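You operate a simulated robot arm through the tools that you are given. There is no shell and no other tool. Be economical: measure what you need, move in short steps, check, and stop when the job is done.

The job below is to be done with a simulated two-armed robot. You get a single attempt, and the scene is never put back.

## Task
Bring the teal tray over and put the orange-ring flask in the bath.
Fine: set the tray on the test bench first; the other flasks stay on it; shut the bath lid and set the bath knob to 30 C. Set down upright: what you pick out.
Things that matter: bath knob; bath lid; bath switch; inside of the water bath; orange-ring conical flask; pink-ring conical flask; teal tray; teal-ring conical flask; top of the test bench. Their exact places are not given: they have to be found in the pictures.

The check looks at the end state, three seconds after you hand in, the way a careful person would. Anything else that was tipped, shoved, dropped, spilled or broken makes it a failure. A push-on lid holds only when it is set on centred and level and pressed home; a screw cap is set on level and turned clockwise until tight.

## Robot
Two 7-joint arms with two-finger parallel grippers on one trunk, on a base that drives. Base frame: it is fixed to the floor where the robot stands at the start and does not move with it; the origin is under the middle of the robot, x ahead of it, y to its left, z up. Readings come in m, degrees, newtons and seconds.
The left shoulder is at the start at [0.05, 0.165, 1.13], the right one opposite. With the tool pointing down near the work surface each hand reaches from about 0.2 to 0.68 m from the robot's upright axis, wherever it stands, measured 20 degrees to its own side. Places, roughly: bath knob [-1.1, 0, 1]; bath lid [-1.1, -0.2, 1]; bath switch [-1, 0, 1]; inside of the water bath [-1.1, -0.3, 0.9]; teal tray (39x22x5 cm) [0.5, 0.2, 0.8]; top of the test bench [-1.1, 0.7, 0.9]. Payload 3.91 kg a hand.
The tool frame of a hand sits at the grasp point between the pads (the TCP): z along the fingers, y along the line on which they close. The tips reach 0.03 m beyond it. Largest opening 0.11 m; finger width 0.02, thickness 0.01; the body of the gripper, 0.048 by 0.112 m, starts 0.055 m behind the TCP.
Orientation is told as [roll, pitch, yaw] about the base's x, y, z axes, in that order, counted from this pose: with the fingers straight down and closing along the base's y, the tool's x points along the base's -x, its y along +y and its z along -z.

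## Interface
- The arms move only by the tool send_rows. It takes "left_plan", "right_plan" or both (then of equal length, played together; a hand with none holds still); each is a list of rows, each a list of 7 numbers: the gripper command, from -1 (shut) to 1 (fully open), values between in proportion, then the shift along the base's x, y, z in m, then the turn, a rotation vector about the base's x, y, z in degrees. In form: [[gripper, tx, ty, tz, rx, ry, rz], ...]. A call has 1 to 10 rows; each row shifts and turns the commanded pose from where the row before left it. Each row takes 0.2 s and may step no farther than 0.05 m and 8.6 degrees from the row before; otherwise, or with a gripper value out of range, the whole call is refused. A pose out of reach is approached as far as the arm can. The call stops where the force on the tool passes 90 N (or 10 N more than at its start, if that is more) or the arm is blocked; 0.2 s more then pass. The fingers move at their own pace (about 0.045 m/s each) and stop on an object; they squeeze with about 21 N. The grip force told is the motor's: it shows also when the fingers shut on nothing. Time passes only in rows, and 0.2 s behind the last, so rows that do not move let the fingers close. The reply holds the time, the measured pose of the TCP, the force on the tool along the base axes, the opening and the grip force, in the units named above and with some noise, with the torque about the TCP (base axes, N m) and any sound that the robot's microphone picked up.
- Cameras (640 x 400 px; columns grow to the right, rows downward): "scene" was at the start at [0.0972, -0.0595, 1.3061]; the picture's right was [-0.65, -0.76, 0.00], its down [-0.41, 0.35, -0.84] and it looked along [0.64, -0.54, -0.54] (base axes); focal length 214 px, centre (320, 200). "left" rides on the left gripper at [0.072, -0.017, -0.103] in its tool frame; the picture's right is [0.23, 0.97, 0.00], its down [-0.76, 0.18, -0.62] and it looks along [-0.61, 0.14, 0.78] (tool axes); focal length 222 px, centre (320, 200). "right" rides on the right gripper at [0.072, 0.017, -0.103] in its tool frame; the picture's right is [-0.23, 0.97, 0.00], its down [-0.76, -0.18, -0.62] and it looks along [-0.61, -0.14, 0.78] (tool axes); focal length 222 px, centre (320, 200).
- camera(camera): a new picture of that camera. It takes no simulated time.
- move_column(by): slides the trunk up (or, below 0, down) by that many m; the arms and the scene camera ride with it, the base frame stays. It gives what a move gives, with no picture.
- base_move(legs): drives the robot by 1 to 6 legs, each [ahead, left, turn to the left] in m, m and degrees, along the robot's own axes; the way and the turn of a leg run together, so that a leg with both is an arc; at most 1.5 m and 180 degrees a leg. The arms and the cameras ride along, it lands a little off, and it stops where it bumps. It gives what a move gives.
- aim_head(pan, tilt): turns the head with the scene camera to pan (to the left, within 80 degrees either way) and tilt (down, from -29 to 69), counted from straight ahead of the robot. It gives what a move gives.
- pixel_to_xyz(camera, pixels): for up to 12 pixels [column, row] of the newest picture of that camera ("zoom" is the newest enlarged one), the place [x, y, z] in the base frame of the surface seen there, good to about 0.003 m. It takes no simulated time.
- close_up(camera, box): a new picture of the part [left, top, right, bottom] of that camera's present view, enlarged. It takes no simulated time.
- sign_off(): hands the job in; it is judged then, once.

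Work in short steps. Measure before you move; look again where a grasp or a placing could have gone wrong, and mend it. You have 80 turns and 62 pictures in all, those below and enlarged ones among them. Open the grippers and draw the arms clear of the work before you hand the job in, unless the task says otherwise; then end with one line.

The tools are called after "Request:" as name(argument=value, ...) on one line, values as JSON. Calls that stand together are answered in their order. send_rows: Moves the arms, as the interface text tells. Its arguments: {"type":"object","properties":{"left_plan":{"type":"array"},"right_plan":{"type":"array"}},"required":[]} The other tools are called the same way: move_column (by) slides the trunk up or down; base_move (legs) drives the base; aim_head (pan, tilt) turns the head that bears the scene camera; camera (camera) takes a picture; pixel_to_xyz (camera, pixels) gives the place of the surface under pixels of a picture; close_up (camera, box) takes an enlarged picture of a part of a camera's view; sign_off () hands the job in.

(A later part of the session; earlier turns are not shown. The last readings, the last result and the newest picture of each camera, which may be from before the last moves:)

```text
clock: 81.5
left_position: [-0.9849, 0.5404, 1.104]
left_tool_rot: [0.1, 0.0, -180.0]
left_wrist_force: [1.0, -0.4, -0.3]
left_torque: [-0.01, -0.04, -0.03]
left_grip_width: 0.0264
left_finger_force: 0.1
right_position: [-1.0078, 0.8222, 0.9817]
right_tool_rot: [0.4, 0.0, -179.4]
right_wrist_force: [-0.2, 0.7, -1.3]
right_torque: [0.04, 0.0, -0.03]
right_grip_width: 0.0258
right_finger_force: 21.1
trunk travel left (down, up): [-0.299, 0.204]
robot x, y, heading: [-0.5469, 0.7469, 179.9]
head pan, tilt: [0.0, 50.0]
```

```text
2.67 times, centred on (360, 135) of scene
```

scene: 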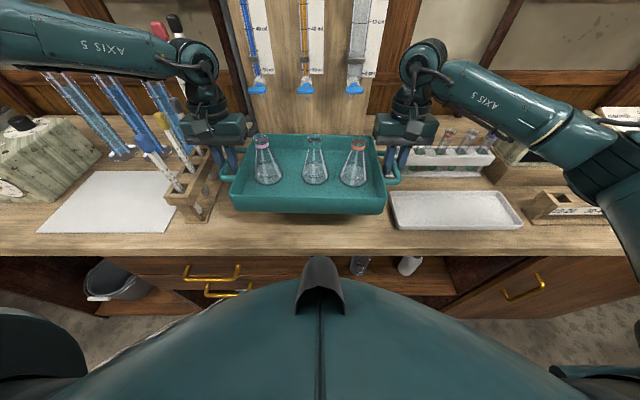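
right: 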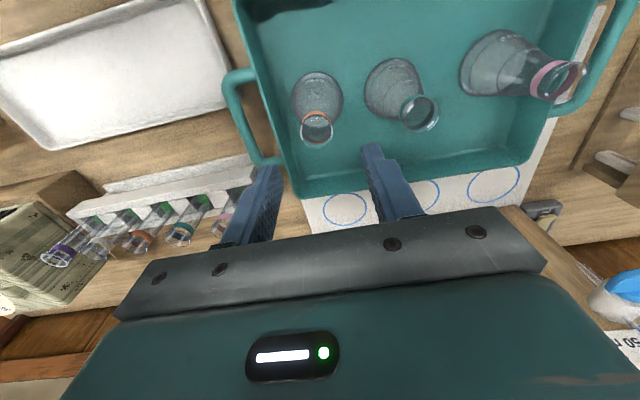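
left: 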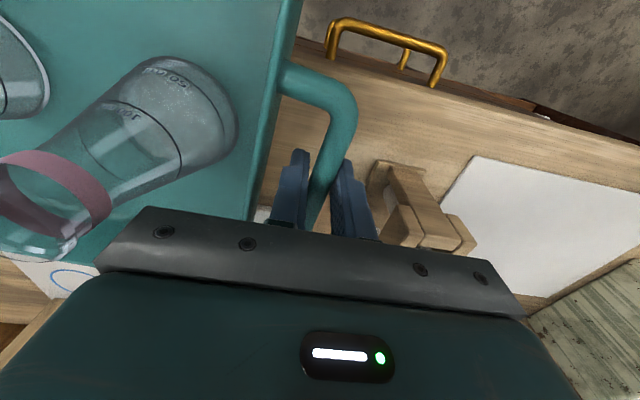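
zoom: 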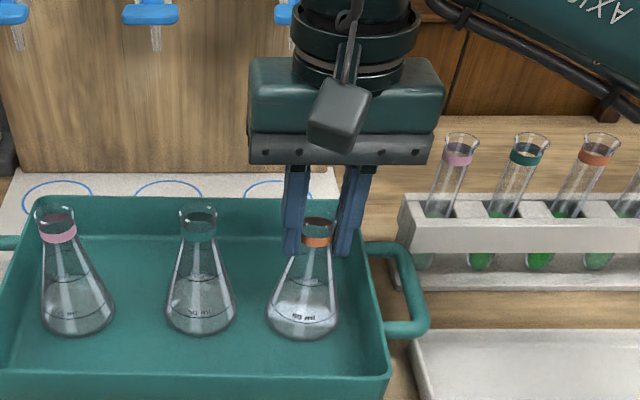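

Neck gripped at 0.026 m. Lift gently straight up.

Request:
send_rows(right_plan=[[-1, 0, 0, 0.01, 0, 0, 0], [-1, 0, 0, 0.015, 0, 0, 0], [-1, 0, 0, 0.02, 0, 0, 0], [-1, 0, 0, 0.025, 0, 0, 0], [-1, 0, 0, 0.025, 0, 0, 0], [-1, 0, 0, 0.025, 0, 0, 0], [-1, 0, 0, 0.025, 0, 0, 0], [-1, 0, 0, 0, 0, 0, 0]])

Request:
base_move(legs=[[-0.2, 0, 0], [0, 0.45, 0], [0, 0.4, 0]])

Request:
aim_head(pan=5, tilt=42)

Request:
camera(camera="scene")

```text
clock: 83.3
left_position: [-0.9849, 0.5396, 1.1029]
left_tool_rot: [0.1, 0.0, -180.0]
left_wrist_force: [-0.5, 0.0, 1.3]
left_torque: [0.0, 0.0, -0.02]
left_grip_width: 0.0264
left_finger_force: 0.1
right_position: [-1.007, 0.8251, 1.1282]
right_tool_rot: [0.3, 0.1, -179.6]
right_wrist_force: [0.2, 0.1, -1.5]
right_torque: [0.02, -0.02, 0.0]
right_grip_width: 0.026
right_finger_force: 21.6
trunk travel left (down, up): [-0.299, 0.204]
robot x, y, heading: [-0.546, 0.7454, 180.0]
head pan, tilt: [0.0, 50.0]
```

```text
clock: 89.3
left_position: [-0.7871, -0.31, 1.1039]
left_tool_rot: [0.0, 0.1, 180.0]
left_wrist_force: [0.0, 0.0, -0.6]
left_torque: [-0.02, 0.02, -0.04]
left_grip_width: 0.0263
left_finger_force: 0.0
right_position: [-0.8088, -0.0256, 1.1273]
right_tool_rot: [0.4, 0.1, -179.5]
right_wrist_force: [-0.1, 0.1, -1.9]
right_torque: [-0.02, 0.03, -0.03]
right_grip_width: 0.0261
right_finger_force: 21.2
trunk travel left (down, up): [-0.299, 0.204]
robot x, y, heading: [-0.3519, -0.1044, 179.6]
head pan, tilt: [0.0, 50.0]
```

```text
clock: 90.0
left_position: [-0.7875, -0.3083, 1.1037]
left_tool_rot: [0.1, 0.1, 180.0]
left_wrist_force: [-0.4, -0.1, -1.3]
left_torque: [-0.03, 0.0, -0.02]
left_grip_width: 0.0265
left_finger_force: 0.2
right_position: [-0.8094, -0.0246, 1.1272]
right_tool_rot: [0.4, 0.0, -179.5]
right_wrist_force: [-0.2, -0.2, -0.3]
right_torque: [0.01, -0.04, -0.02]
right_grip_width: 0.0253
right_finger_force: 21.3
trunk travel left (down, up): [-0.299, 0.204]
robot x, y, heading: [-0.3521, -0.1028, 179.9]
head pan, tilt: [5.0, 42.0]
```

```text
14 pictures are left
```

scene: 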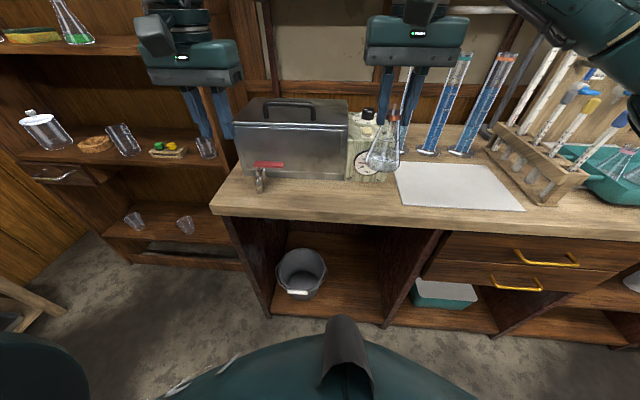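

The flask is held; the bath with its lid handle is at (290,135). I zoom on the bath and controller.

Request:
close_up(camera="scene", box=[220, 85, 412, 205])

Request:
pixel_to_xyz(camera="zoom", pixels=[[55, 125], [425, 130], [105, 50], [430, 55], [165, 110], [180, 60], [320, 65], [240, 62], [310, 108], [490, 98], [240, 128], [160, 265]])

```text
3.33 times, centred on (316, 145) of scene
```

zoom: 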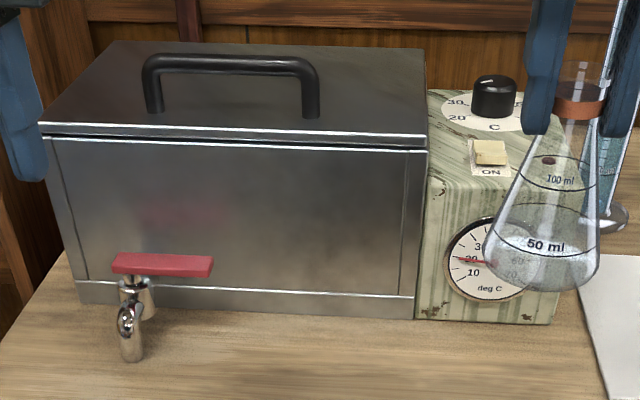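

```text
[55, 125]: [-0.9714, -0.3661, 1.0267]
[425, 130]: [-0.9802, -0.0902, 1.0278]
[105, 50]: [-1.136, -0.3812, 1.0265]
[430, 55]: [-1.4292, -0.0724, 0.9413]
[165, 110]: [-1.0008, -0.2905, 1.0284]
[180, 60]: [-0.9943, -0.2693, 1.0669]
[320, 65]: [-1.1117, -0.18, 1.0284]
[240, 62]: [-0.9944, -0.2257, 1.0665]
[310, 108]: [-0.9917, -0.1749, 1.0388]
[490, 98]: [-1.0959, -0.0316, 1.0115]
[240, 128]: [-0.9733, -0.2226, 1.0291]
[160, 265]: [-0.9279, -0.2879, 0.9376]
```

The lid is hinged at the back: its handle (bar along y at x≈−0.994, y −0.28…−0.175, top z≈1.066) is near the front edge. I move the flask aside and up, yaw the left hand 90° to close along x, and drive closer.

Request:
send_rows(left_plan=[[-0.3, 0, 0, 0.02, 0, 0, -8.2], [-0.3, 0, 0, 0.02, 0, 0, -8.2], [-0.3, 0, 0, 0, 0, 0, -8.2], [-0.3, 0, 0, 0, 0, 0, -8.2], [-0.3, 0, 0, 0, 0, 0, -8.2], [-0.3, 0, 0, 0, 0, 0, -8.2], [-0.3, 0, 0, 0, 0, 0, -8.2], [-0.3, 0, 0, 0, 0, 0, -8.2], [-0.3, 0, 0, 0, 0, 0, -8.2], [-0.3, 0, 0, 0, 0, 0, -8.2]], right_plan=[[-1, 0, 0, 0.02, 0, 0, 0], [-1, 0, 0, 0.02, 0, 0, 0], [-1, 0, 0, 0.02, 0, 0, 0], [-1, 0, 0, 0.02, 0, 0, 0], [-1, 0.01, 0.02, 0, 0, 0, 0], [-1, 0.01, 0.02, 0, 0, 0, 0], [-1, 0.01, 0.02, 0, 0, 0, 0], [-1, 0.01, 0.02, 0, 0, 0, 0], [-1, 0.01, 0.02, 0, 0, 0, 0], [-1, 0.01, 0.02, 0, 0, 0, 0]])

Request:
send_rows(left_plan=[[-0.3, 0, 0, 0, 0, 0, -8], [-0.3, 0, 0, 0, 0, 0, 0]])

Request:
base_move(legs=[[0, 0.047, 0], [0.2, 0, 0]])

```text
clock: 92.2
left_position: [-0.6614, -0.2244, 1.1392]
left_tool_rot: [0.1, 0.1, 98.0]
left_wrist_force: [-0.2, 0.6, 0.1]
left_torque: [0.02, 0.02, -0.02]
left_grip_width: 0.0383
left_finger_force: 0.1
left hand out of reach, approached as far as the arm can: row 6, 7, 8, 9, 10
right_position: [-0.7492, 0.0953, 1.2077]
right_tool_rot: [0.4, 0.0, -179.7]
right_wrist_force: [0.2, -0.3, -0.9]
right_torque: [-0.02, -0.02, -0.02]
right_grip_width: 0.0256
right_finger_force: 21.2
trunk travel left (down, up): [-0.299, 0.204]
robot x, y, heading: [-0.3494, -0.1077, 180.0]
head pan, tilt: [5.0, 42.0]
```

```text
clock: 92.8
left_position: [-0.6262, -0.2238, 1.1443]
left_tool_rot: [0.2, 0.1, 90.1]
left_wrist_force: [-0.9, 0.0, 0.3]
left_torque: [-0.01, 0.07, -0.01]
left_grip_width: 0.0385
left_finger_force: 0.0
left hand out of reach, approached as far as the arm can: row 1
right_position: [-0.7497, 0.0941, 1.2065]
right_tool_rot: [0.5, 0.1, -179.6]
right_wrist_force: [0.0, -0.4, -0.5]
right_torque: [-0.03, 0.02, 0.0]
right_grip_width: 0.0255
right_finger_force: 21.1
trunk travel left (down, up): [-0.299, 0.204]
robot x, y, heading: [-0.3556, -0.1055, 179.9]
head pan, tilt: [5.0, 42.0]
```

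```text
clock: 94.9
left_position: [-0.8259, -0.2705, 1.1443]
left_tool_rot: [0.1, 0.1, 90.4]
left_wrist_force: [-0.1, 0.8, -0.5]
left_torque: [0.03, -0.01, 0.02]
left_grip_width: 0.0384
left_finger_force: 0.0
right_position: [-0.9481, 0.048, 1.2081]
right_tool_rot: [0.4, 0.1, -179.6]
right_wrist_force: [-0.4, -0.2, -0.6]
right_torque: [-0.03, -0.02, 0.01]
right_grip_width: 0.0255
right_finger_force: 21.3
trunk travel left (down, up): [-0.299, 0.204]
robot x, y, heading: [-0.5566, -0.149, -179.9]
head pan, tilt: [5.0, 42.0]
```

Yaw −90 shortens the left reach badly. I turn the other way (+180° in total) so the fingers close along x with the wrist in the opposite sense.

Request:
send_rows(left_plan=[[-0.3, 0, 0, 0, 0, 0, 8.5], [-0.3, 0, 0, 0, 0, 0, 8.5], [-0.3, 0, 0, 0, 0, 0, 8.5], [-0.3, 0, 0, 0, 0, 0, 8.5], [-0.3, 0, 0, 0, 0, 0, 8.5], [-0.3, 0, 0, 0, 0, 0, 8.5], [-0.3, 0, 0, 0, 0, 0, 8.5], [-0.3, 0, 0, 0, 0, 0, 8.5], [-0.3, 0, 0, 0, 0, 0, 8.5], [-0.3, 0, 0, 0, 0, 0, 8.5]])

Request:
send_rows(left_plan=[[-0.3, 0, 0, 0, 0, 0, 8.5], [-0.3, 0, 0, 0, 0, 0, 8.5], [-0.3, 0, 0, 0, 0, 0, 8.5], [-0.3, 0, 0, 0, 0, 0, 8.5], [-0.3, 0, 0, 0, 0, 0, 8.5], [-0.3, 0, 0, 0, 0, 0, 8.5], [-0.3, 0, 0, 0, 0, 0, 8.5], [-0.3, 0, 0, 0, 0, 0, 8.5], [-0.3, 0, 0, 0, 0, 0, 8.5], [-0.3, 0, 0, 0, 0, 0, 8.5]])

Request:
send_rows(left_plan=[[-0.3, 0, 0, 0, 0, 0, 8.5], [-0.3, 0, 0, 0, 0, 0, 0], [-0.3, 0, 0, 0, 0, 0, 0]])

```text
clock: 97.1
left_position: [-0.825, -0.2695, 1.1445]
left_tool_rot: [0.1, 0.2, 175.6]
left_wrist_force: [-0.7, 0.1, 0.5]
left_torque: [-0.04, -0.02, 0.03]
left_grip_width: 0.0382
left_finger_force: 0.1
right_position: [-0.9478, 0.0463, 1.2076]
right_tool_rot: [0.4, 0.0, -179.6]
right_wrist_force: [0.0, 0.4, -0.7]
right_torque: [0.01, -0.01, 0.05]
right_grip_width: 0.0256
right_finger_force: 20.7
trunk travel left (down, up): [-0.299, 0.204]
robot x, y, heading: [-0.5516, -0.1514, -180.2]
head pan, tilt: [5.0, 42.0]
```

```text
clock: 99.3
left_position: [-0.8238, -0.2701, 1.1453]
left_tool_rot: [0.2, 0.1, -99.4]
left_wrist_force: [0.8, -0.5, 0.8]
left_torque: [0.0, 0.02, -0.01]
left_grip_width: 0.0386
left_finger_force: 0.0
right_position: [-0.9485, 0.0478, 1.2078]
right_tool_rot: [0.4, 0.0, -179.5]
right_wrist_force: [0.5, 0.3, -1.3]
right_torque: [-0.01, 0.0, 0.01]
right_grip_width: 0.0253
right_finger_force: 20.9
trunk travel left (down, up): [-0.299, 0.204]
robot x, y, heading: [-0.5504, -0.1485, -179.9]
head pan, tilt: [5.0, 42.0]
```

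```text
clock: 100.1
left_position: [-0.8232, -0.2704, 1.145]
left_tool_rot: [0.2, 0.1, -91.1]
left_wrist_force: [-0.5, -0.5, 0.1]
left_torque: [0.0, 0.01, 0.0]
left_grip_width: 0.0385
left_finger_force: 0.1
right_position: [-0.9479, 0.0466, 1.2067]
right_tool_rot: [0.4, 0.1, -179.5]
right_wrist_force: [-0.4, 0.4, -1.1]
right_torque: [0.02, -0.01, -0.02]
right_grip_width: 0.0256
right_finger_force: 20.7
trunk travel left (down, up): [-0.299, 0.204]
robot x, y, heading: [-0.5516, -0.1478, -179.6]
head pan, tilt: [5.0, 42.0]
```

That orientation works. Bring the left hand over the handle and look.

Request:
send_rows(left_plan=[[-0.3, -0.043, 0.011, 0, 0, 0, 0], [-0.3, -0.043, 0.011, 0, 0, 0, 0], [-0.3, -0.043, 0.011, 0, 0, 0, 0], [-0.3, -0.042, 0.01, 0, 0, 0, 0], [-0.3, 0, 0, -0.03, 0, 0, 0], [-0.3, 0, 0, 0, 0, 0, 0]])

Request:
camera(camera="left")

```text
clock: 101.5
left_position: [-0.9486, -0.2814, 1.1161]
left_tool_rot: [0.1, 0.2, -91.1]
left_wrist_force: [0.3, -0.4, -0.6]
left_torque: [0.03, 0.02, 0.0]
left_grip_width: 0.0386
left_finger_force: 0.1
left hand out of reach, approached as far as the arm can: row 2, 3, 4
right_position: [-0.9491, 0.0477, 1.2072]
right_tool_rot: [0.4, -0.1, -179.4]
right_wrist_force: [0.6, 0.5, -0.9]
right_torque: [0.02, -0.03, 0.0]
right_grip_width: 0.0252
right_finger_force: 21.2
trunk travel left (down, up): [-0.299, 0.204]
robot x, y, heading: [-0.5465, -0.1503, -180.3]
head pan, tilt: [5.0, 42.0]
```

```text
12 pictures are left
```

left: 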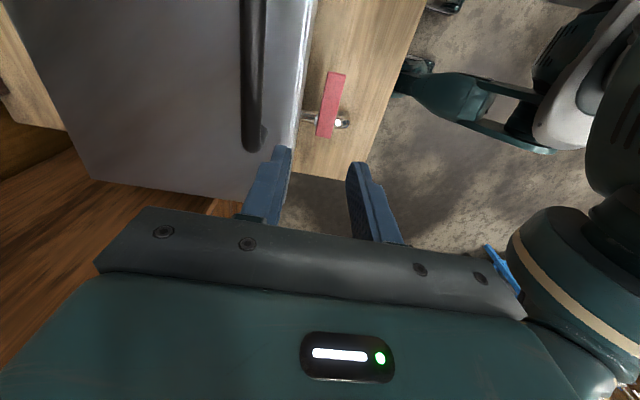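

The left arm is short of reach because the shoulder sits too low for this height. I raise the column 0.2 m, bring the hands back down, and step over the handle.

Request:
move_column(by=0.2)

Request:
send_rows(left_plan=[[-0.3, 0, 0, -0.04, 0, 0, 0], [-0.3, 0, 0, -0.04, 0, 0, 0], [-0.3, 0, 0, -0.04, 0, 0, 0], [-0.3, 0, 0, -0.04, 0, 0, 0], [-0.3, -0.02, 0.02, -0.02, 0, 0, 0], [-0.3, -0.02, 0.02, 0, 0, 0, 0], [-0.3, 0, 0, 0, 0, 0, 0]], right_plan=[[-1, 0, 0, -0.03, 0, 0, 0], [-1, 0, 0, -0.03, 0, 0, 0], [-1, 0, 0, -0.03, 0, 0, 0], [-1, 0, 0, -0.03, 0, 0, 0], [-1, 0, 0, -0.02, 0, 0, 0], [-1, 0, 0, 0, 0, 0, 0], [-1, 0, 0, 0, 0, 0, 0]])

```text
clock: 103.6
left_position: [-0.9487, -0.2816, 1.3157]
left_tool_rot: [0.2, 0.1, -91.1]
left_wrist_force: [0.2, 0.4, 0.4]
left_torque: [-0.07, 0.02, 0.02]
left_grip_width: 0.0386
left_finger_force: 0.1
right_position: [-0.9474, 0.0476, 1.4074]
right_tool_rot: [0.4, 0.0, -179.6]
right_wrist_force: [0.4, -0.4, -1.4]
right_torque: [0.0, -0.02, 0.01]
right_grip_width: 0.0254
right_finger_force: 21.3
trunk travel left (down, up): [-0.499, 0.004]
robot x, y, heading: [-0.5501, -0.1518, -179.4]
head pan, tilt: [5.0, 42.0]
```

```text
clock: 105.2
left_position: [-0.9757, -0.2672, 1.1407]
left_tool_rot: [0.1, 0.2, -91.2]
left_wrist_force: [-0.7, 0.4, 0.1]
left_torque: [0.01, 0.0, -0.01]
left_grip_width: 0.0382
left_finger_force: 0.0
left hand out of reach, approached as far as the arm can: row 6
right_position: [-0.9488, 0.0474, 1.2662]
right_tool_rot: [0.3, 0.1, -179.5]
right_wrist_force: [-0.2, -0.1, -1.3]
right_torque: [-0.02, -0.02, -0.01]
right_grip_width: 0.0254
right_finger_force: 21.0
trunk travel left (down, up): [-0.499, 0.004]
robot x, y, heading: [-0.5487, -0.1546, -180.0]
head pan, tilt: [5.0, 42.0]
```

Still short at full 90° yaw. Plan: stand the flask upright on the mat for now, and use both hands on the lid. The right hand lowers the flask at (−0.95, 0.15) while the left yaws back 30° to gain reach.

Request:
send_rows(left_plan=[[-0.1, 0, 0, 0, 0, 0, -7.5], [-0.1, 0, 0, 0, 0, 0, -7.5], [-0.1, 0, 0, 0, 0, 0, -7.5], [-0.1, 0, 0, 0, 0, 0, -7.5], [-0.1, 0, 0.02, 0, 0, 0, 0], [-0.1, 0, 0.02, 0, 0, 0, 0], [-0.1, -0.01, 0, 0, 0, 0, 0], [-0.1, -0.008, 0, 0, 0, 0, 0], [-0.1, 0, 0, 0, 0, 0, 0]], right_plan=[[-1, 0, 0.025, -0.04, 0, 0, 0], [-1, 0, 0.025, -0.04, 0, 0, 0], [-1, 0, 0.025, -0.04, 0, 0, 0], [-1, 0, 0.025, -0.04, 0, 0, 0], [-1, 0, 0, -0.04, 0, 0, 0], [-1, 0, 0, -0.04, 0, 0, 0], [-1, 0, 0, -0.03, 0, 0, 0], [-1, 0, 0, -0.014, 0, 0, 0], [-1, 0, 0, 0, 0, 0, 0]])

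Request:
camera(camera="scene")

```text
clock: 107.2
left_position: [-0.9838, -0.269, 1.1444]
left_tool_rot: [0.1, 0.1, -121.2]
left_wrist_force: [-0.2, -0.6, -1.0]
left_torque: [0.01, 0.0, -0.02]
left_grip_width: 0.0498
left_finger_force: 0.1
left hand out of reach, approached as far as the arm can: row 5, 6, 7, 8
right_position: [-0.9499, 0.1475, 0.9835]
right_tool_rot: [0.4, 0.0, -179.4]
right_wrist_force: [-0.6, -0.5, -1.0]
right_torque: [0.0, 0.03, 0.01]
right_grip_width: 0.0252
right_finger_force: 20.9
trunk travel left (down, up): [-0.499, 0.004]
robot x, y, heading: [-0.5481, -0.1484, -179.9]
head pan, tilt: [5.0, 42.0]
```

```text
11 pictures are left
```

scene: 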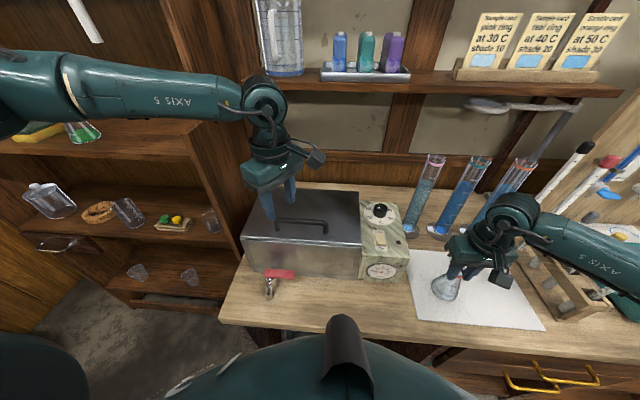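

Flask hovers ~1 cm above the mat. Set it down, release, rise; then shift the robot 0.08 m to its right so the handle lies further to its left.

Request:
send_rows(right_plan=[[-1, 0, 0, -0.007, 0, 0, 0], [-1, 0, 0, -0.005, 0, 0, 0], [-1, 0, 0, 0, 0, 0, 0], [-0.4, 0, 0, 0, 0, 0, 0], [-0.2, 0, 0, 0, 0, 0, 0], [0, 0, 0, 0, 0, 0, 0]])

Request:
send_rows(right_plan=[[0, 0, 0, 0.02, 0, 0, 0], [0, 0, 0, 0.04, 0, 0, 0], [0, 0, 0, 0.04, 0, 0, 0], [0, 0, 0, 0.04, 0, 0, 0], [0, 0, 0, 0.04, 0, 0, 0]])

Request:
base_move(legs=[[0, -0.08, 0]])

Request:
send_rows(left_plan=[[-0.1, 0, -0.02, 0, 0, 0, 0], [-0.1, -0.01, -0.018, -0.02, 0, 0, 0], [-0.1, 0, 0, 0, 0, 0, 0]])

Request:
camera(camera="left")

```text
clock: 108.6
left_position: [-0.9839, -0.2703, 1.1445]
left_tool_rot: [0.1, 0.2, -121.1]
left_wrist_force: [0.1, -0.6, 0.4]
left_torque: [-0.01, -0.02, -0.03]
left_grip_width: 0.0494
left_finger_force: 0.0
right_position: [-0.9481, 0.1489, 0.9719]
right_tool_rot: [0.4, -0.1, -179.5]
right_wrist_force: [-0.6, 0.3, 0.1]
right_torque: [0.0, 0.02, 0.04]
right_grip_width: 0.0549
right_finger_force: 0.1
trunk travel left (down, up): [-0.499, 0.004]
robot x, y, heading: [-0.5485, -0.1524, -180.0]
head pan, tilt: [5.0, 42.0]
```

```text
clock: 109.8
left_position: [-0.9834, -0.2703, 1.1447]
left_tool_rot: [0.1, 0.2, -121.0]
left_wrist_force: [-0.2, -0.7, 0.3]
left_torque: [0.03, -0.01, 0.02]
left_grip_width: 0.0495
left_finger_force: 0.0
right_position: [-0.9485, 0.1479, 1.1522]
right_tool_rot: [0.4, 0.0, -179.6]
right_wrist_force: [0.0, -0.2, 0.2]
right_torque: [-0.01, 0.0, -0.01]
right_grip_width: 0.0551
right_finger_force: 0.1
trunk travel left (down, up): [-0.499, 0.004]
robot x, y, heading: [-0.5479, -0.1537, -179.9]
head pan, tilt: [5.0, 42.0]
```

```text
clock: 110.9
left_position: [-0.9836, -0.1892, 1.1449]
left_tool_rot: [0.1, 0.1, -121.1]
left_wrist_force: [-0.4, -0.2, 0.1]
left_torque: [-0.03, 0.0, 0.01]
left_grip_width: 0.0495
left_finger_force: 0.0
right_position: [-0.9485, 0.227, 1.1522]
right_tool_rot: [0.3, 0.0, -179.5]
right_wrist_force: [0.2, -0.3, 0.3]
right_torque: [-0.02, -0.01, -0.02]
right_grip_width: 0.055
right_finger_force: 0.0
trunk travel left (down, up): [-0.499, 0.004]
robot x, y, heading: [-0.5486, -0.0692, -180.0]
head pan, tilt: [5.0, 42.0]
```

```text
clock: 111.7
left_position: [-0.9933, -0.2285, 1.1254]
left_tool_rot: [0.0, 0.2, -121.1]
left_wrist_force: [0.1, 0.8, 0.3]
left_torque: [-0.01, 0.02, 0.02]
left_grip_width: 0.0494
left_finger_force: 0.0
right_position: [-0.9489, 0.2269, 1.152]
right_tool_rot: [0.5, -0.1, -179.3]
right_wrist_force: [1.3, 1.1, -0.1]
right_torque: [0.0, 0.0, -0.01]
right_grip_width: 0.0549
right_finger_force: 0.0
trunk travel left (down, up): [-0.499, 0.004]
robot x, y, heading: [-0.5502, -0.0748, -179.8]
head pan, tilt: [5.0, 42.0]
```

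```text
10 pictures are left
```

left: 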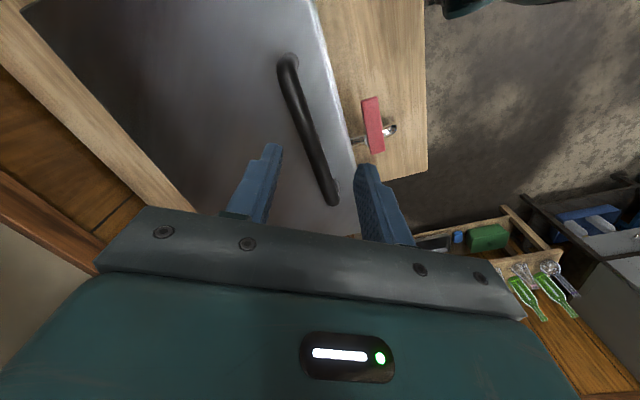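

The flask stands on the mat and the left hand is over the middle of the handle with reach to spare. Descend, close, and lift along the hinge arc to about 30°.

Request:
send_rows(left_plan=[[-0.1, -0.004, 0, -0.02, 0, 0, 0], [-0.1, 0, 0, -0.025, 0, 0, 0], [-0.1, 0, 0, -0.016, 0, 0, 0], [-1, 0, 0, 0, 0, 0, 0], [-1, 0, 0, 0, 0, 0, 0], [-1, 0, 0, 0, 0, 0, 0], [-1, 0, 0, 0, 0, 0, 0]])

Request:
send_rows(left_plan=[[-1, -0.004, 0, 0.013, 0, 0, 0], [-1, -0.005, 0, 0.013, 0, 0, 0], [-1, -0.007, 0, 0.012, 0, 0, 0], [-1, -0.007, 0, 0.012, 0, 0, 0], [-1, -0.009, 0, 0.011, 0, 0, 0], [-1, -0.009, 0, 0.01, 0, 0, 0], [-1, 0, 0, 0, 0, 0, 0]])

Request:
close_up(camera="scene", box=[200, 100, 520, 300])

```text
clock: 113.3
left_position: [-0.9994, -0.2284, 1.0639]
left_tool_rot: [-0.1, 0.2, -120.9]
left_wrist_force: [-13.9, 4.4, 0.5]
left_torque: [0.27, 0.08, 1.37]
left_grip_width: 0.0275
left_finger_force: 44.8
right_position: [-0.9484, 0.2263, 1.1511]
right_tool_rot: [0.4, 0.2, -179.4]
right_wrist_force: [0.0, 0.0, 0.5]
right_torque: [0.01, 0.01, 0.03]
right_grip_width: 0.0552
right_finger_force: 0.0
trunk travel left (down, up): [-0.499, 0.004]
robot x, y, heading: [-0.5534, -0.069, -179.8]
head pan, tilt: [5.0, 42.0]
```

```text
clock: 114.9
left_position: [-1.0354, -0.2285, 1.1365]
left_tool_rot: [0.2, 0.1, -121.2]
left_wrist_force: [12.5, 3.7, 3.9]
left_torque: [-0.62, -0.22, 1.32]
left_grip_width: 0.0276
left_finger_force: 45.2
right_position: [-0.9468, 0.2268, 1.1522]
right_tool_rot: [0.3, -0.1, -179.4]
right_wrist_force: [-0.5, 0.7, 0.2]
right_torque: [0.01, 0.01, -0.03]
right_grip_width: 0.055
right_finger_force: 0.1
trunk travel left (down, up): [-0.499, 0.004]
robot x, y, heading: [-0.5493, -0.073, -179.7]
head pan, tilt: [5.0, 42.0]
```

```text
2.00 times, centred on (360, 200) of scene
```

zoom: 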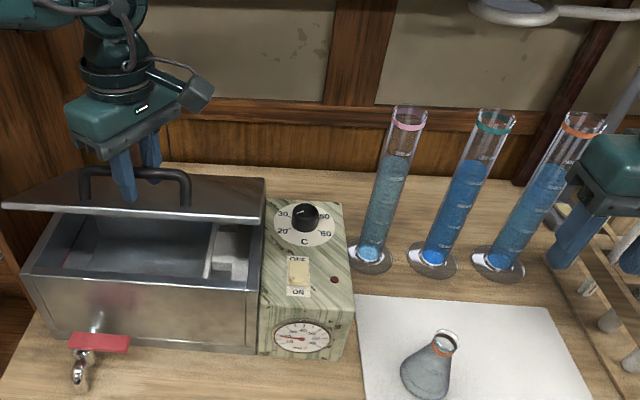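

The lid swings up cleanly on its hinge. Continue along the arc towards 75°.

Request:
send_rows(left_plan=[[-1, -0.01, 0, 0.009, 0, 0, 0], [-1, -0.011, 0, 0.009, 0, 0, 0], [-1, -0.0115, 0, 0.0075, 0, 0, 0], [-1, -0.012, 0, 0.0065, 0, 0, 0], [-1, -0.013, 0, 0.005, 0, 0, 0], [-1, -0.013, 0, 0.004, 0, 0, 0], [-1, -0.0135, 0, 0.003, 0, 0, 0], [-1, -0.0135, 0, 0.002, 0, 0, 0], [-1, -0.014, 0, 0.001, 0, 0, 0], [-1, 0, 0, 0, 0, 0, 0]])

```text
clock: 117.1
left_position: [-1.0907, -0.2664, 1.1901]
left_tool_rot: [-0.1, 0.5, -121.3]
left_wrist_force: [8.5, 47.5, 4.0]
left_torque: [-0.09, -0.32, 2.56]
left_grip_width: 0.0273
left_finger_force: 45.1
left hand out of reach, approached as far as the arm can: row 1, 2, 3, 4, 5, 6, 7, 8, 9
right_position: [-0.9469, 0.2325, 1.151]
right_tool_rot: [0.9, -0.2, -179.4]
right_wrist_force: [-0.6, 0.8, 0.3]
right_torque: [0.02, -0.02, 0.02]
right_grip_width: 0.0548
right_finger_force: 0.1
trunk travel left (down, up): [-0.499, 0.004]
robot x, y, heading: [-0.5535, -0.0719, -179.7]
head pan, tilt: [5.0, 42.0]
```

Left arm is at its limit with the lid at ~55°. I bring the right hand (fingers shut) in front of the lid's free edge at y≈−0.13 to take over and push it past vertical.

Request:
send_rows(right_plan=[[-1, 0, -0.0453, 0.0025, 0, 0, 0], [-1, 0, -0.0453, 0.0025, 0, 0, 0], [-1, 0, -0.0453, 0.0025, 0, 0, 0], [-1, 0, -0.0453, 0.0025, 0, 0, 0], [-1, 0, -0.0453, 0.0025, 0, 0, 0], [-1, 0, -0.0453, 0.0025, 0, 0, 0], [-1, 0, -0.0453, 0.0025, 0, 0, 0], [-1, 0, -0.0453, 0.0025, 0, 0, 0], [-1, -0.04, 0, 0, 0, 0, 0], [-1, -0.04, 0, 0, 0, 0, 0]])

Request:
close_up(camera="scene", box=[160, 60, 480, 260])

```text
clock: 119.3
left_position: [-1.0909, -0.2664, 1.19]
left_tool_rot: [-0.3, 0.7, -121.4]
left_wrist_force: [5.9, 46.2, 6.6]
left_torque: [0.54, -0.19, 2.44]
left_grip_width: 0.0272
left_finger_force: 44.8
right_position: [-1.0275, -0.1307, 1.1722]
right_tool_rot: [0.8, 0.0, -179.5]
right_wrist_force: [1.0, -0.7, 0.6]
right_torque: [-0.01, 0.01, 0.02]
right_grip_width: 0.0
right_finger_force: 21.0
trunk travel left (down, up): [-0.499, 0.004]
robot x, y, heading: [-0.5481, -0.0712, -179.8]
head pan, tilt: [5.0, 42.0]
```

```text
2.00 times, centred on (320, 160) of scene
```

zoom: 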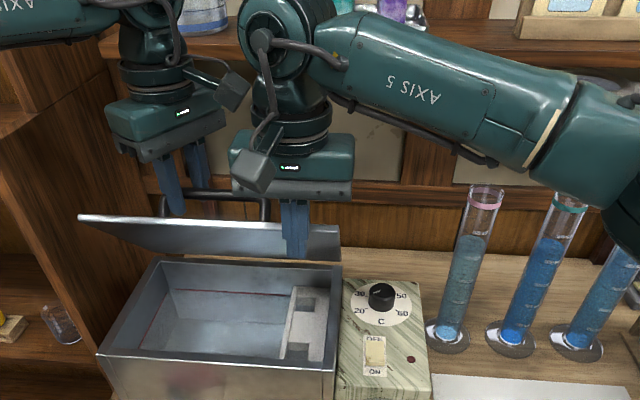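

The right fingers stand in front of the lid's right part. Bring them to contact, release and withdraw the left hand upward, then push the lid back with the right.

Request:
send_rows(right_plan=[[-1, -0.01, 0, 0, 0, 0, 0], [-1, -0.01, 0, 0.004, 0, 0, 0], [-1, 0, 0, 0, 0, 0, 0]])

Request:
send_rows(left_plan=[[-0.2, 0, 0, 0, 0, 0, 0], [0, 0, 0, 0, 0, 0, 0], [0, 0, 0, 0, 0, 0, 0], [0, 0, 0, 0.02, 0, 0, 0], [0, 0, 0, 0.03, 0, 0, 0], [0, 0, 0, 0.03, 0, 0, 0], [0, 0, 0, 0.03, 0, 0, 0], [0, 0.04, -0.02, 0, 0, 0, 0], [0, 0.04, -0.02, 0, 0, 0, 0], [0, 0.04, -0.02, 0, 0, 0, 0]])

Request:
send_rows(right_plan=[[-1, -0.013, 0, 0.004, 0, 0, 0], [-1, -0.013, 0, 0.004, 0, 0, 0], [-1, -0.013, 0, 0.004, 0, 0, 0], [-1, -0.013, 0, 0, 0, 0, 0], [-1, -0.013, 0, 0, 0, 0, 0], [-1, -0.013, 0, 0, 0, 0, 0], [-1, -0.013, 0, 0, 0, 0, 0], [-1, -0.013, 0, 0, 0, 0, 0], [-1, -0.013, 0, 0, 0, 0, 0], [-1, -0.01, 0, 0, 0, 0, 0]])

Request:
close_up(camera="scene", box=[160, 60, 480, 260])

```text
clock: 120.1
left_position: [-1.0968, -0.2666, 1.1937]
left_tool_rot: [-2.7, 0.4, -121.0]
left_wrist_force: [4.9, 22.0, 11.5]
left_torque: [0.69, -0.39, 1.83]
left_grip_width: 0.0275
left_finger_force: 45.3
right_position: [-1.0343, -0.1368, 1.1765]
right_tool_rot: [0.3, 1.7, -178.1]
right_wrist_force: [5.5, -1.7, -0.6]
right_torque: [0.06, -0.01, 0.01]
right_grip_width: 0.0001
right_finger_force: 21.2
trunk travel left (down, up): [-0.499, 0.004]
robot x, y, heading: [-0.5492, -0.0724, 179.7]
head pan, tilt: [5.0, 42.0]
stopped in row 3 (right hand): the force on the tool passed its limit (the readings are from after the stop); the commanded pose is now the measured one
```

```text
clock: 122.3
left_position: [-0.9628, -0.3449, 1.2949]
left_tool_rot: [-2.3, -0.1, -120.8]
left_wrist_force: [0.2, -0.5, 0.0]
left_torque: [0.0, -0.04, -0.03]
left_grip_width: 0.0547
left_finger_force: 0.1
left hand out of reach, approached as far as the arm can: row 5, 6, 7
right_position: [-1.0357, -0.1393, 1.1775]
right_tool_rot: [0.1, 1.8, -178.1]
right_wrist_force: [11.6, -2.7, 12.5]
right_torque: [0.13, 0.12, -0.13]
right_grip_width: 0.0002
right_finger_force: 20.4
trunk travel left (down, up): [-0.499, 0.004]
robot x, y, heading: [-0.5539, -0.0744, -179.8]
head pan, tilt: [5.0, 42.0]
```

```text
clock: 123.6
left_position: [-0.9617, -0.3427, 1.296]
left_tool_rot: [-2.1, -0.4, -120.7]
left_wrist_force: [-1.0, 0.7, 0.3]
left_torque: [0.0, -0.06, -0.02]
left_grip_width: 0.055
left_finger_force: 0.0
right_position: [-1.0969, -0.1379, 1.2103]
right_tool_rot: [0.8, 0.3, -177.8]
right_wrist_force: [15.9, 4.7, 57.1]
right_torque: [0.57, 0.59, -0.16]
right_grip_width: 0.0001
right_finger_force: 21.0
trunk travel left (down, up): [-0.499, 0.004]
robot x, y, heading: [-0.5527, -0.068, 179.7]
head pan, tilt: [5.0, 42.0]
stopped in row 6 (right hand): the force on the tool passed its limit (the readings are from after the stop); the commanded pose is now the measured one
```

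```text
2.00 times, centred on (320, 160) of scene
```

zoom: 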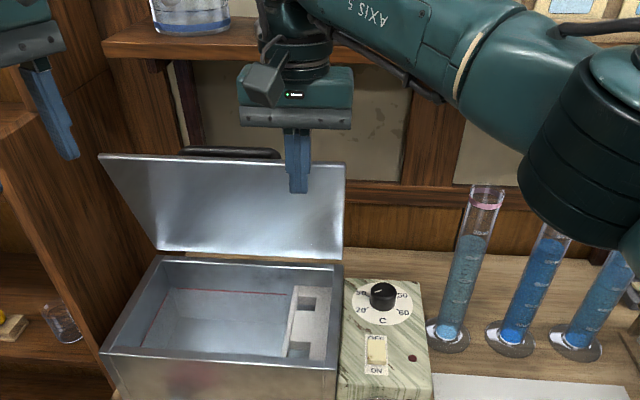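

The lid is nearly vertical (~75°). I check the shelf edge near the wrist and the lid edge before pushing further.

Request:
pixel_to_xyz(camera="zoom", pixels=[[180, 52], [430, 18], [110, 158], [335, 168], [165, 250], [330, 258], [230, 152], [305, 40], [300, 290], [300, 345], [308, 318], [220, 320]])

Request:
send_rows(right_plan=[[-1, 0.004, 0, 0.01, 0, 0, 0], [-1, -0.01, 0, 0.004, 0, 0, 0], [-1, -0.01, 0, 0, 0, 0, 0], [-1, -0.01, 0, 0, 0, 0, 0], [-1, 0, 0, 0, 0, 0, 0]])

```text
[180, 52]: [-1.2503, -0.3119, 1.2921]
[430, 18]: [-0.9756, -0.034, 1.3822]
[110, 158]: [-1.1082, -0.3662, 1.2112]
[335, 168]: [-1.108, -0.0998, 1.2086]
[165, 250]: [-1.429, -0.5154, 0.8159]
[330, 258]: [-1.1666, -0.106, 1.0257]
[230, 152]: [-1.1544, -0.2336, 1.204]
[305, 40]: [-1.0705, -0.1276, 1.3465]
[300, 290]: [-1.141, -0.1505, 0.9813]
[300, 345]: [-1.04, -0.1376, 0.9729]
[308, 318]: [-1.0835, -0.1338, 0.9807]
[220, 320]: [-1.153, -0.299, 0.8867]
```

```text
clock: 124.8
left_position: [-0.9593, -0.3477, 1.2959]
left_tool_rot: [-2.5, -0.1, -120.8]
left_wrist_force: [0.4, -0.1, 0.2]
left_torque: [0.04, -0.02, -0.01]
left_grip_width: 0.0548
left_finger_force: 0.2
right_position: [-1.1116, -0.1383, 1.2159]
right_tool_rot: [0.5, 0.5, -177.4]
right_wrist_force: [12.6, -19.9, 36.1]
right_torque: [0.34, 0.39, 0.15]
right_grip_width: 0.0
right_finger_force: 20.9
right hand out of reach, approached as far as the arm can: row 3, 4
trunk travel left (down, up): [-0.499, 0.004]
robot x, y, heading: [-0.5535, -0.0691, -179.9]
head pan, tilt: [5.0, 42.0]
```

The right arm is at its limit at x −1.11 with the lid at ~76°; I drive the base 6 cm ahead to carry the lid past vertical.

Request:
base_move(legs=[[0.03, 0, 0], [0.03, 0, 0]])

Request:
close_up(camera="scene", box=[160, 60, 480, 260])

```text
clock: 125.8
left_position: [-0.9897, -0.3455, 1.294]
left_tool_rot: [-2.0, 0.0, -120.8]
left_wrist_force: [1.0, 0.1, -0.1]
left_torque: [-0.03, 0.01, 0.0]
left_grip_width: 0.0551
left_finger_force: 0.2
right_position: [-1.1433, -0.1348, 1.2216]
right_tool_rot: [1.0, -0.1, -177.4]
right_wrist_force: [1.3, -1.6, 3.5]
right_torque: [0.04, 0.03, 0.03]
right_grip_width: 0.0
right_finger_force: 20.6
trunk travel left (down, up): [-0.499, 0.004]
robot x, y, heading: [-0.576, -0.0712, -179.6]
head pan, tilt: [5.0, 42.0]
stopped in leg 1: the robot was blocked; the commanded pose is now the measured one
```

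```text
2.00 times, centred on (320, 160) of scene
```

zoom: 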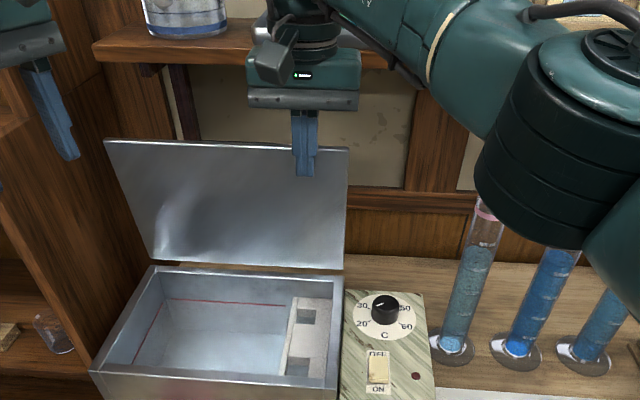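

The base now touches the bench; the lid is at ~86° with almost no load. I pitch the right hand so its fingertips point at the lid and push it past vertical, then withdraw.

Request:
send_rows(right_plan=[[-1, 0, 0, -0.003, 0, 8, 0], [-1, 0, 0, -0.003, 0, 8, 0], [-1, 0, 0, -0.003, 0, 8, 0], [-1, 0, 0, -0.003, 0, 8, 0], [-1, 0, 0, -0.003, 0, 8, 0], [-1, -0.01, 0, 0, 0, 0, 0], [-1, -0.01, 0, 0, 0, 0, 0], [-1, -0.012, 0, 0, 0, 0, 0], [-1, -0.012, 0, 0, 0, 0, 0], [-1, 0, 0, 0, 0, 0, 0]])

Request:
send_rows(right_plan=[[-1, 0.02, 0, 0, 0, 0, 0], [-1, 0.03, 0, 0, 0, 0, 0], [-1, 0.03, 0, 0, 0, 0, 0], [-1, 0.03, 0, 0, 0, -8, 0], [-1, 0.03, 0.02, 0, 0, -8, 0], [-1, 0.02, 0.04, 0, 0, -8, 0], [-1, 0.02, 0.04, 0, 0, -8, 0], [-1, 0.01, 0.04, 0, 0, -8, 0]])

Request:
close_up(camera="scene", box=[160, 60, 560, 310])

```text
clock: 128.0
left_position: [-0.9849, -0.3429, 1.2972]
left_tool_rot: [-2.3, -0.2, -120.8]
left_wrist_force: [0.3, 0.1, -1.0]
left_torque: [0.0, -0.02, 0.01]
left_grip_width: 0.0548
left_finger_force: 0.0
right_position: [-1.1801, -0.1342, 1.2077]
right_tool_rot: [-1.0, -39.7, -176.5]
right_wrist_force: [35.1, 6.8, -1.8]
right_torque: [0.18, -0.6, -0.22]
right_grip_width: 0.0001
right_finger_force: 21.1
trunk travel left (down, up): [-0.499, 0.004]
robot x, y, heading: [-0.572, -0.0719, -179.9]
head pan, tilt: [5.0, 42.0]
```

```text
clock: 129.8
left_position: [-0.9914, -0.3443, 1.2942]
left_tool_rot: [-2.0, -0.1, -120.8]
left_wrist_force: [1.4, 0.1, -0.2]
left_torque: [0.01, -0.01, 0.02]
left_grip_width: 0.0547
left_finger_force: 0.1
right_position: [-0.996, 0.0062, 1.2056]
right_tool_rot: [1.0, 0.1, -177.5]
right_wrist_force: [-0.3, 0.7, 0.5]
right_torque: [0.01, -0.01, 0.01]
right_grip_width: 0.0
right_finger_force: 20.7
trunk travel left (down, up): [-0.499, 0.004]
robot x, y, heading: [-0.5742, -0.0685, -179.8]
head pan, tilt: [5.0, 42.0]
```

```text
1.60 times, centred on (360, 185) of scene
```

zoom: 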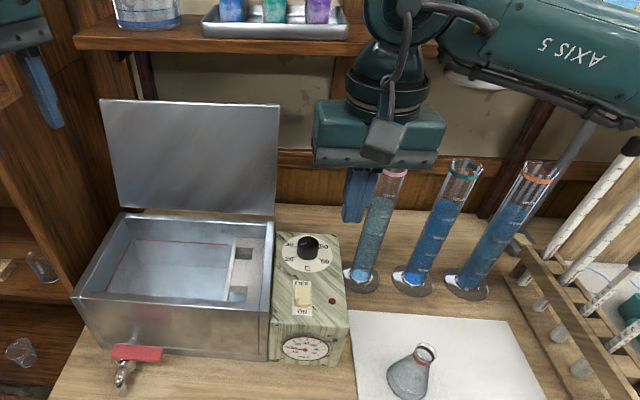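

The lid stays open by itself. I measure the flask's neck and the bath's inside for the placing.

Request:
pixel_to_xyz(camera="zoom", pixels=[[415, 352], [434, 356], [424, 362], [426, 345], [170, 265], [130, 280], [200, 290], [228, 265], [100, 290], [265, 290], [310, 240], [302, 290]])

```text
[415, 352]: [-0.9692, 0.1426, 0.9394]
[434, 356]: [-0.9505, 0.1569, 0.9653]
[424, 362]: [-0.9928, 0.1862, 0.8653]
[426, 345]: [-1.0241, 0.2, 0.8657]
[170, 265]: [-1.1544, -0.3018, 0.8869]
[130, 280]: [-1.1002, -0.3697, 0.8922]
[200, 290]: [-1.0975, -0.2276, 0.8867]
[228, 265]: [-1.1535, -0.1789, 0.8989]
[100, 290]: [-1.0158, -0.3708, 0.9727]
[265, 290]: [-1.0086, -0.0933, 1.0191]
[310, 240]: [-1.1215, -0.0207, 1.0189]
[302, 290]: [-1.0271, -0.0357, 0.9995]
```

Bath floor z≈0.887, free area x −0.99…−1.155, y −0.36…−0.18 (rack on the right side). I pick the flask up again from the mat at (−0.948, 0.149), withdraw the left hand, and shift the robot left.

Request:
send_rows(left_plan=[[0, 0.04, 0, 0, 0, 0, 0], [0, 0.04, 0, 0, 0, 0, 0], [0, 0.04, 0, 0, 0, 0, 0], [0, 0.04, 0, 0, 0, 0, 0], [0, 0.03, 0, 0, 0, 0, 0], [0, 0, 0, 0, 0, 0, 0], [0, 0, 0, 0, 0, 0, 0], [0, 0, 0, 0, 0, 0, 0], [0, 0, 0, 0, 0, 0, 0], [0, 0, 0, 0, 0, 0, 0]], right_plan=[[0, 0.012, 0.036, 0, 0, 0, 0], [0, 0.012, 0.036, 0, 0, 0, 0], [0, 0.012, 0.036, 0, 0, 0, 0], [0, 0.012, 0.0348, 0, 0, 0, -2], [0, 0, 0, -0.045, 0, 0, 0], [0, 0, 0, -0.045, 0, 0, 0], [0, 0, 0, -0.045, 0, 0, 0], [0, 0, 0, -0.045, 0, 0, 0], [0, 0, 0, -0.03, 0, 0, 0], [0, 0, 0, -0.0236, 0, 0, 0]])

Request:
send_rows(right_plan=[[-1, 0, 0, 0, 0, 0, 0], [-1, 0, 0, 0, 0, 0, 0], [-1, 0, 0, 0, 0, 0, 0], [-1, 0, 0, 0, 0, 0, 0], [-1, 0, 0, 0.02, 0, 0, 0], [-1, 0, 0, 0.04, 0, 0, 0], [-1, 0, 0, 0.045, 0, 0, 0], [-1, 0, 0, 0.045, 0, 0, 0], [-1, 0, 0, 0.045, 0, 0, 0], [-1, 0, 0, 0.04, 0, 0, 0]])

Request:
base_move(legs=[[-0.03, 0, 0], [0, 0.17, 0]])

```text
clock: 132.0
left_position: [-0.8011, -0.3446, 1.2926]
left_tool_rot: [-2.1, 0.0, -120.8]
left_wrist_force: [0.2, -0.8, 0.2]
left_torque: [-0.01, -0.01, 0.0]
left_grip_width: 0.0552
left_finger_force: 0.0
right_position: [-0.9509, 0.1458, 0.9708]
right_tool_rot: [1.0, 0.0, -179.6]
right_wrist_force: [0.8, -0.4, 0.5]
right_torque: [0.0, 0.0, -0.01]
right_grip_width: 0.055
right_finger_force: 0.1
trunk travel left (down, up): [-0.499, 0.004]
robot x, y, heading: [-0.5759, -0.0731, -180.0]
head pan, tilt: [5.0, 42.0]
```

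```text
clock: 134.2
left_position: [-0.8004, -0.3453, 1.2933]
left_tool_rot: [-2.1, 0.0, -120.8]
left_wrist_force: [0.2, 0.2, 0.7]
left_torque: [-0.03, 0.0, -0.01]
left_grip_width: 0.0551
left_finger_force: 0.0
right_position: [-0.9506, 0.1465, 1.2084]
right_tool_rot: [0.9, -0.1, -179.5]
right_wrist_force: [-0.4, -0.4, -1.4]
right_torque: [-0.01, 0.03, -0.02]
right_grip_width: 0.0254
right_finger_force: 21.2
trunk travel left (down, up): [-0.499, 0.004]
robot x, y, heading: [-0.5729, -0.0703, -179.7]
head pan, tilt: [5.0, 42.0]
```

```text
clock: 136.1
left_position: [-0.7718, -0.5175, 1.2925]
left_tool_rot: [-2.1, 0.0, -120.8]
left_wrist_force: [-0.2, -0.2, -0.1]
left_torque: [0.05, 0.02, 0.02]
left_grip_width: 0.0548
left_finger_force: 0.0
right_position: [-0.9212, -0.0241, 1.2076]
right_tool_rot: [0.9, 0.0, -179.6]
right_wrist_force: [0.0, 0.2, -2.6]
right_torque: [0.04, 0.01, 0.01]
right_grip_width: 0.0252
right_finger_force: 21.2
trunk travel left (down, up): [-0.499, 0.004]
robot x, y, heading: [-0.5478, -0.2407, 180.0]
head pan, tilt: [5.0, 42.0]
```

The flask is held (0.025 m). Move it above the bath's free area (−1.07, −0.245) and start down.

Request:
send_rows(right_plan=[[-1, -0.0248, -0.0368, 0, 0, 0, 0], [-1, -0.0248, -0.0368, 0, 0, 0, 0], [-1, -0.0248, -0.0368, 0, 0, 0, 0], [-1, -0.0248, -0.0368, 0, 0, 0, 0], [-1, -0.0248, -0.0368, 0, 0, 0, 0], [-1, -0.0248, -0.0368, 0, 0, 0, 0], [-1, 0, 0, -0.03, 0, 0, 0], [-1, 0, 0, -0.03, 0, 0, 0], [-1, 0, 0, 0, 0, 0, 0]])

Request:
close_up(camera="scene", box=[200, 60, 520, 260])

```text
clock: 138.1
left_position: [-0.7717, -0.5155, 1.294]
left_tool_rot: [-2.0, 0.0, -120.8]
left_wrist_force: [1.0, 0.4, -0.7]
left_torque: [0.0, -0.02, -0.01]
left_grip_width: 0.0548
left_finger_force: 0.0
right_position: [-1.0686, -0.244, 1.1473]
right_tool_rot: [1.0, -0.1, -179.7]
right_wrist_force: [0.3, 0.1, -1.4]
right_torque: [-0.03, 0.04, 0.01]
right_grip_width: 0.0255
right_finger_force: 20.7
trunk travel left (down, up): [-0.499, 0.004]
robot x, y, heading: [-0.5425, -0.2428, 179.8]
head pan, tilt: [5.0, 42.0]
```

```text
2.00 times, centred on (360, 160) of scene
```

zoom: 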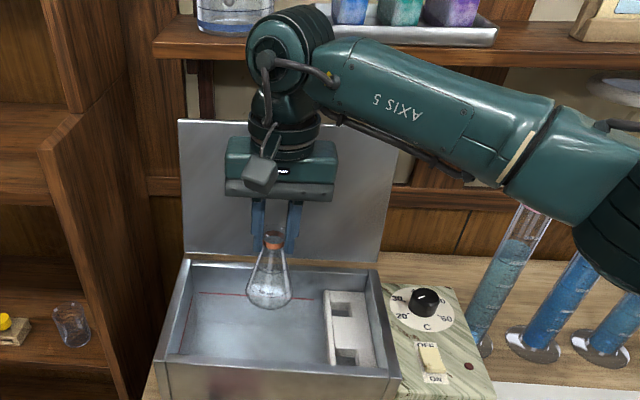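

The flask hangs inside the bath outline, clear of the rack. Lower it towards the floor.

Request:
send_rows(right_plan=[[-1, 0, 0, -0.04, 0, 0, 0], [-1, 0, 0, -0.04, 0, 0, 0], [-1, 0, 0, -0.04, 0, 0, 0], [-1, 0, 0, -0.02, 0, 0, 0], [-1, 0, 0, -0.008, 0, 0, 0], [-1, 0, 0, -0.005, 0, 0, 0], [-1, 0, 0, 0, 0, 0, 0]])

```text
clock: 139.7
left_position: [-0.7721, -0.5165, 1.2934]
left_tool_rot: [-2.0, 0.0, -120.8]
left_wrist_force: [0.6, -0.5, 1.1]
left_torque: [-0.02, 0.01, -0.01]
left_grip_width: 0.0554
left_finger_force: 0.1
right_position: [-1.0696, -0.2449, 0.9946]
right_tool_rot: [0.9, 0.0, -179.7]
right_wrist_force: [-0.8, 0.1, -1.5]
right_torque: [-0.03, 0.01, 0.0]
right_grip_width: 0.0253
right_finger_force: 20.8
trunk travel left (down, up): [-0.499, 0.004]
robot x, y, heading: [-0.5443, -0.2392, 179.9]
head pan, tilt: [5.0, 42.0]
```

No contact yet; continue in 2 mm steps.

Request:
send_rows(right_plan=[[-1, 0, 0, -0.002, 0, 0, 0], [-1, 0, 0, -0.002, 0, 0, 0], [-1, 0, 0, -0.001, 0, 0, 0], [-1, 0, 0, 0, 0, 0, 0]])

```text
clock: 140.7
left_position: [-0.7692, -0.5163, 1.295]
left_tool_rot: [-2.1, -0.1, -120.9]
left_wrist_force: [0.0, 0.5, 0.1]
left_torque: [0.02, -0.03, -0.01]
left_grip_width: 0.0546
left_finger_force: 0.1
right_position: [-1.0697, -0.2452, 0.9919]
right_tool_rot: [1.1, -0.3, -179.6]
right_wrist_force: [-2.5, -1.7, 21.3]
right_torque: [0.32, 0.11, 0.05]
right_grip_width: 0.0254
right_finger_force: 20.4
trunk travel left (down, up): [-0.499, 0.004]
robot x, y, heading: [-0.5445, -0.2399, 180.1]
head pan, tilt: [5.0, 42.0]
```

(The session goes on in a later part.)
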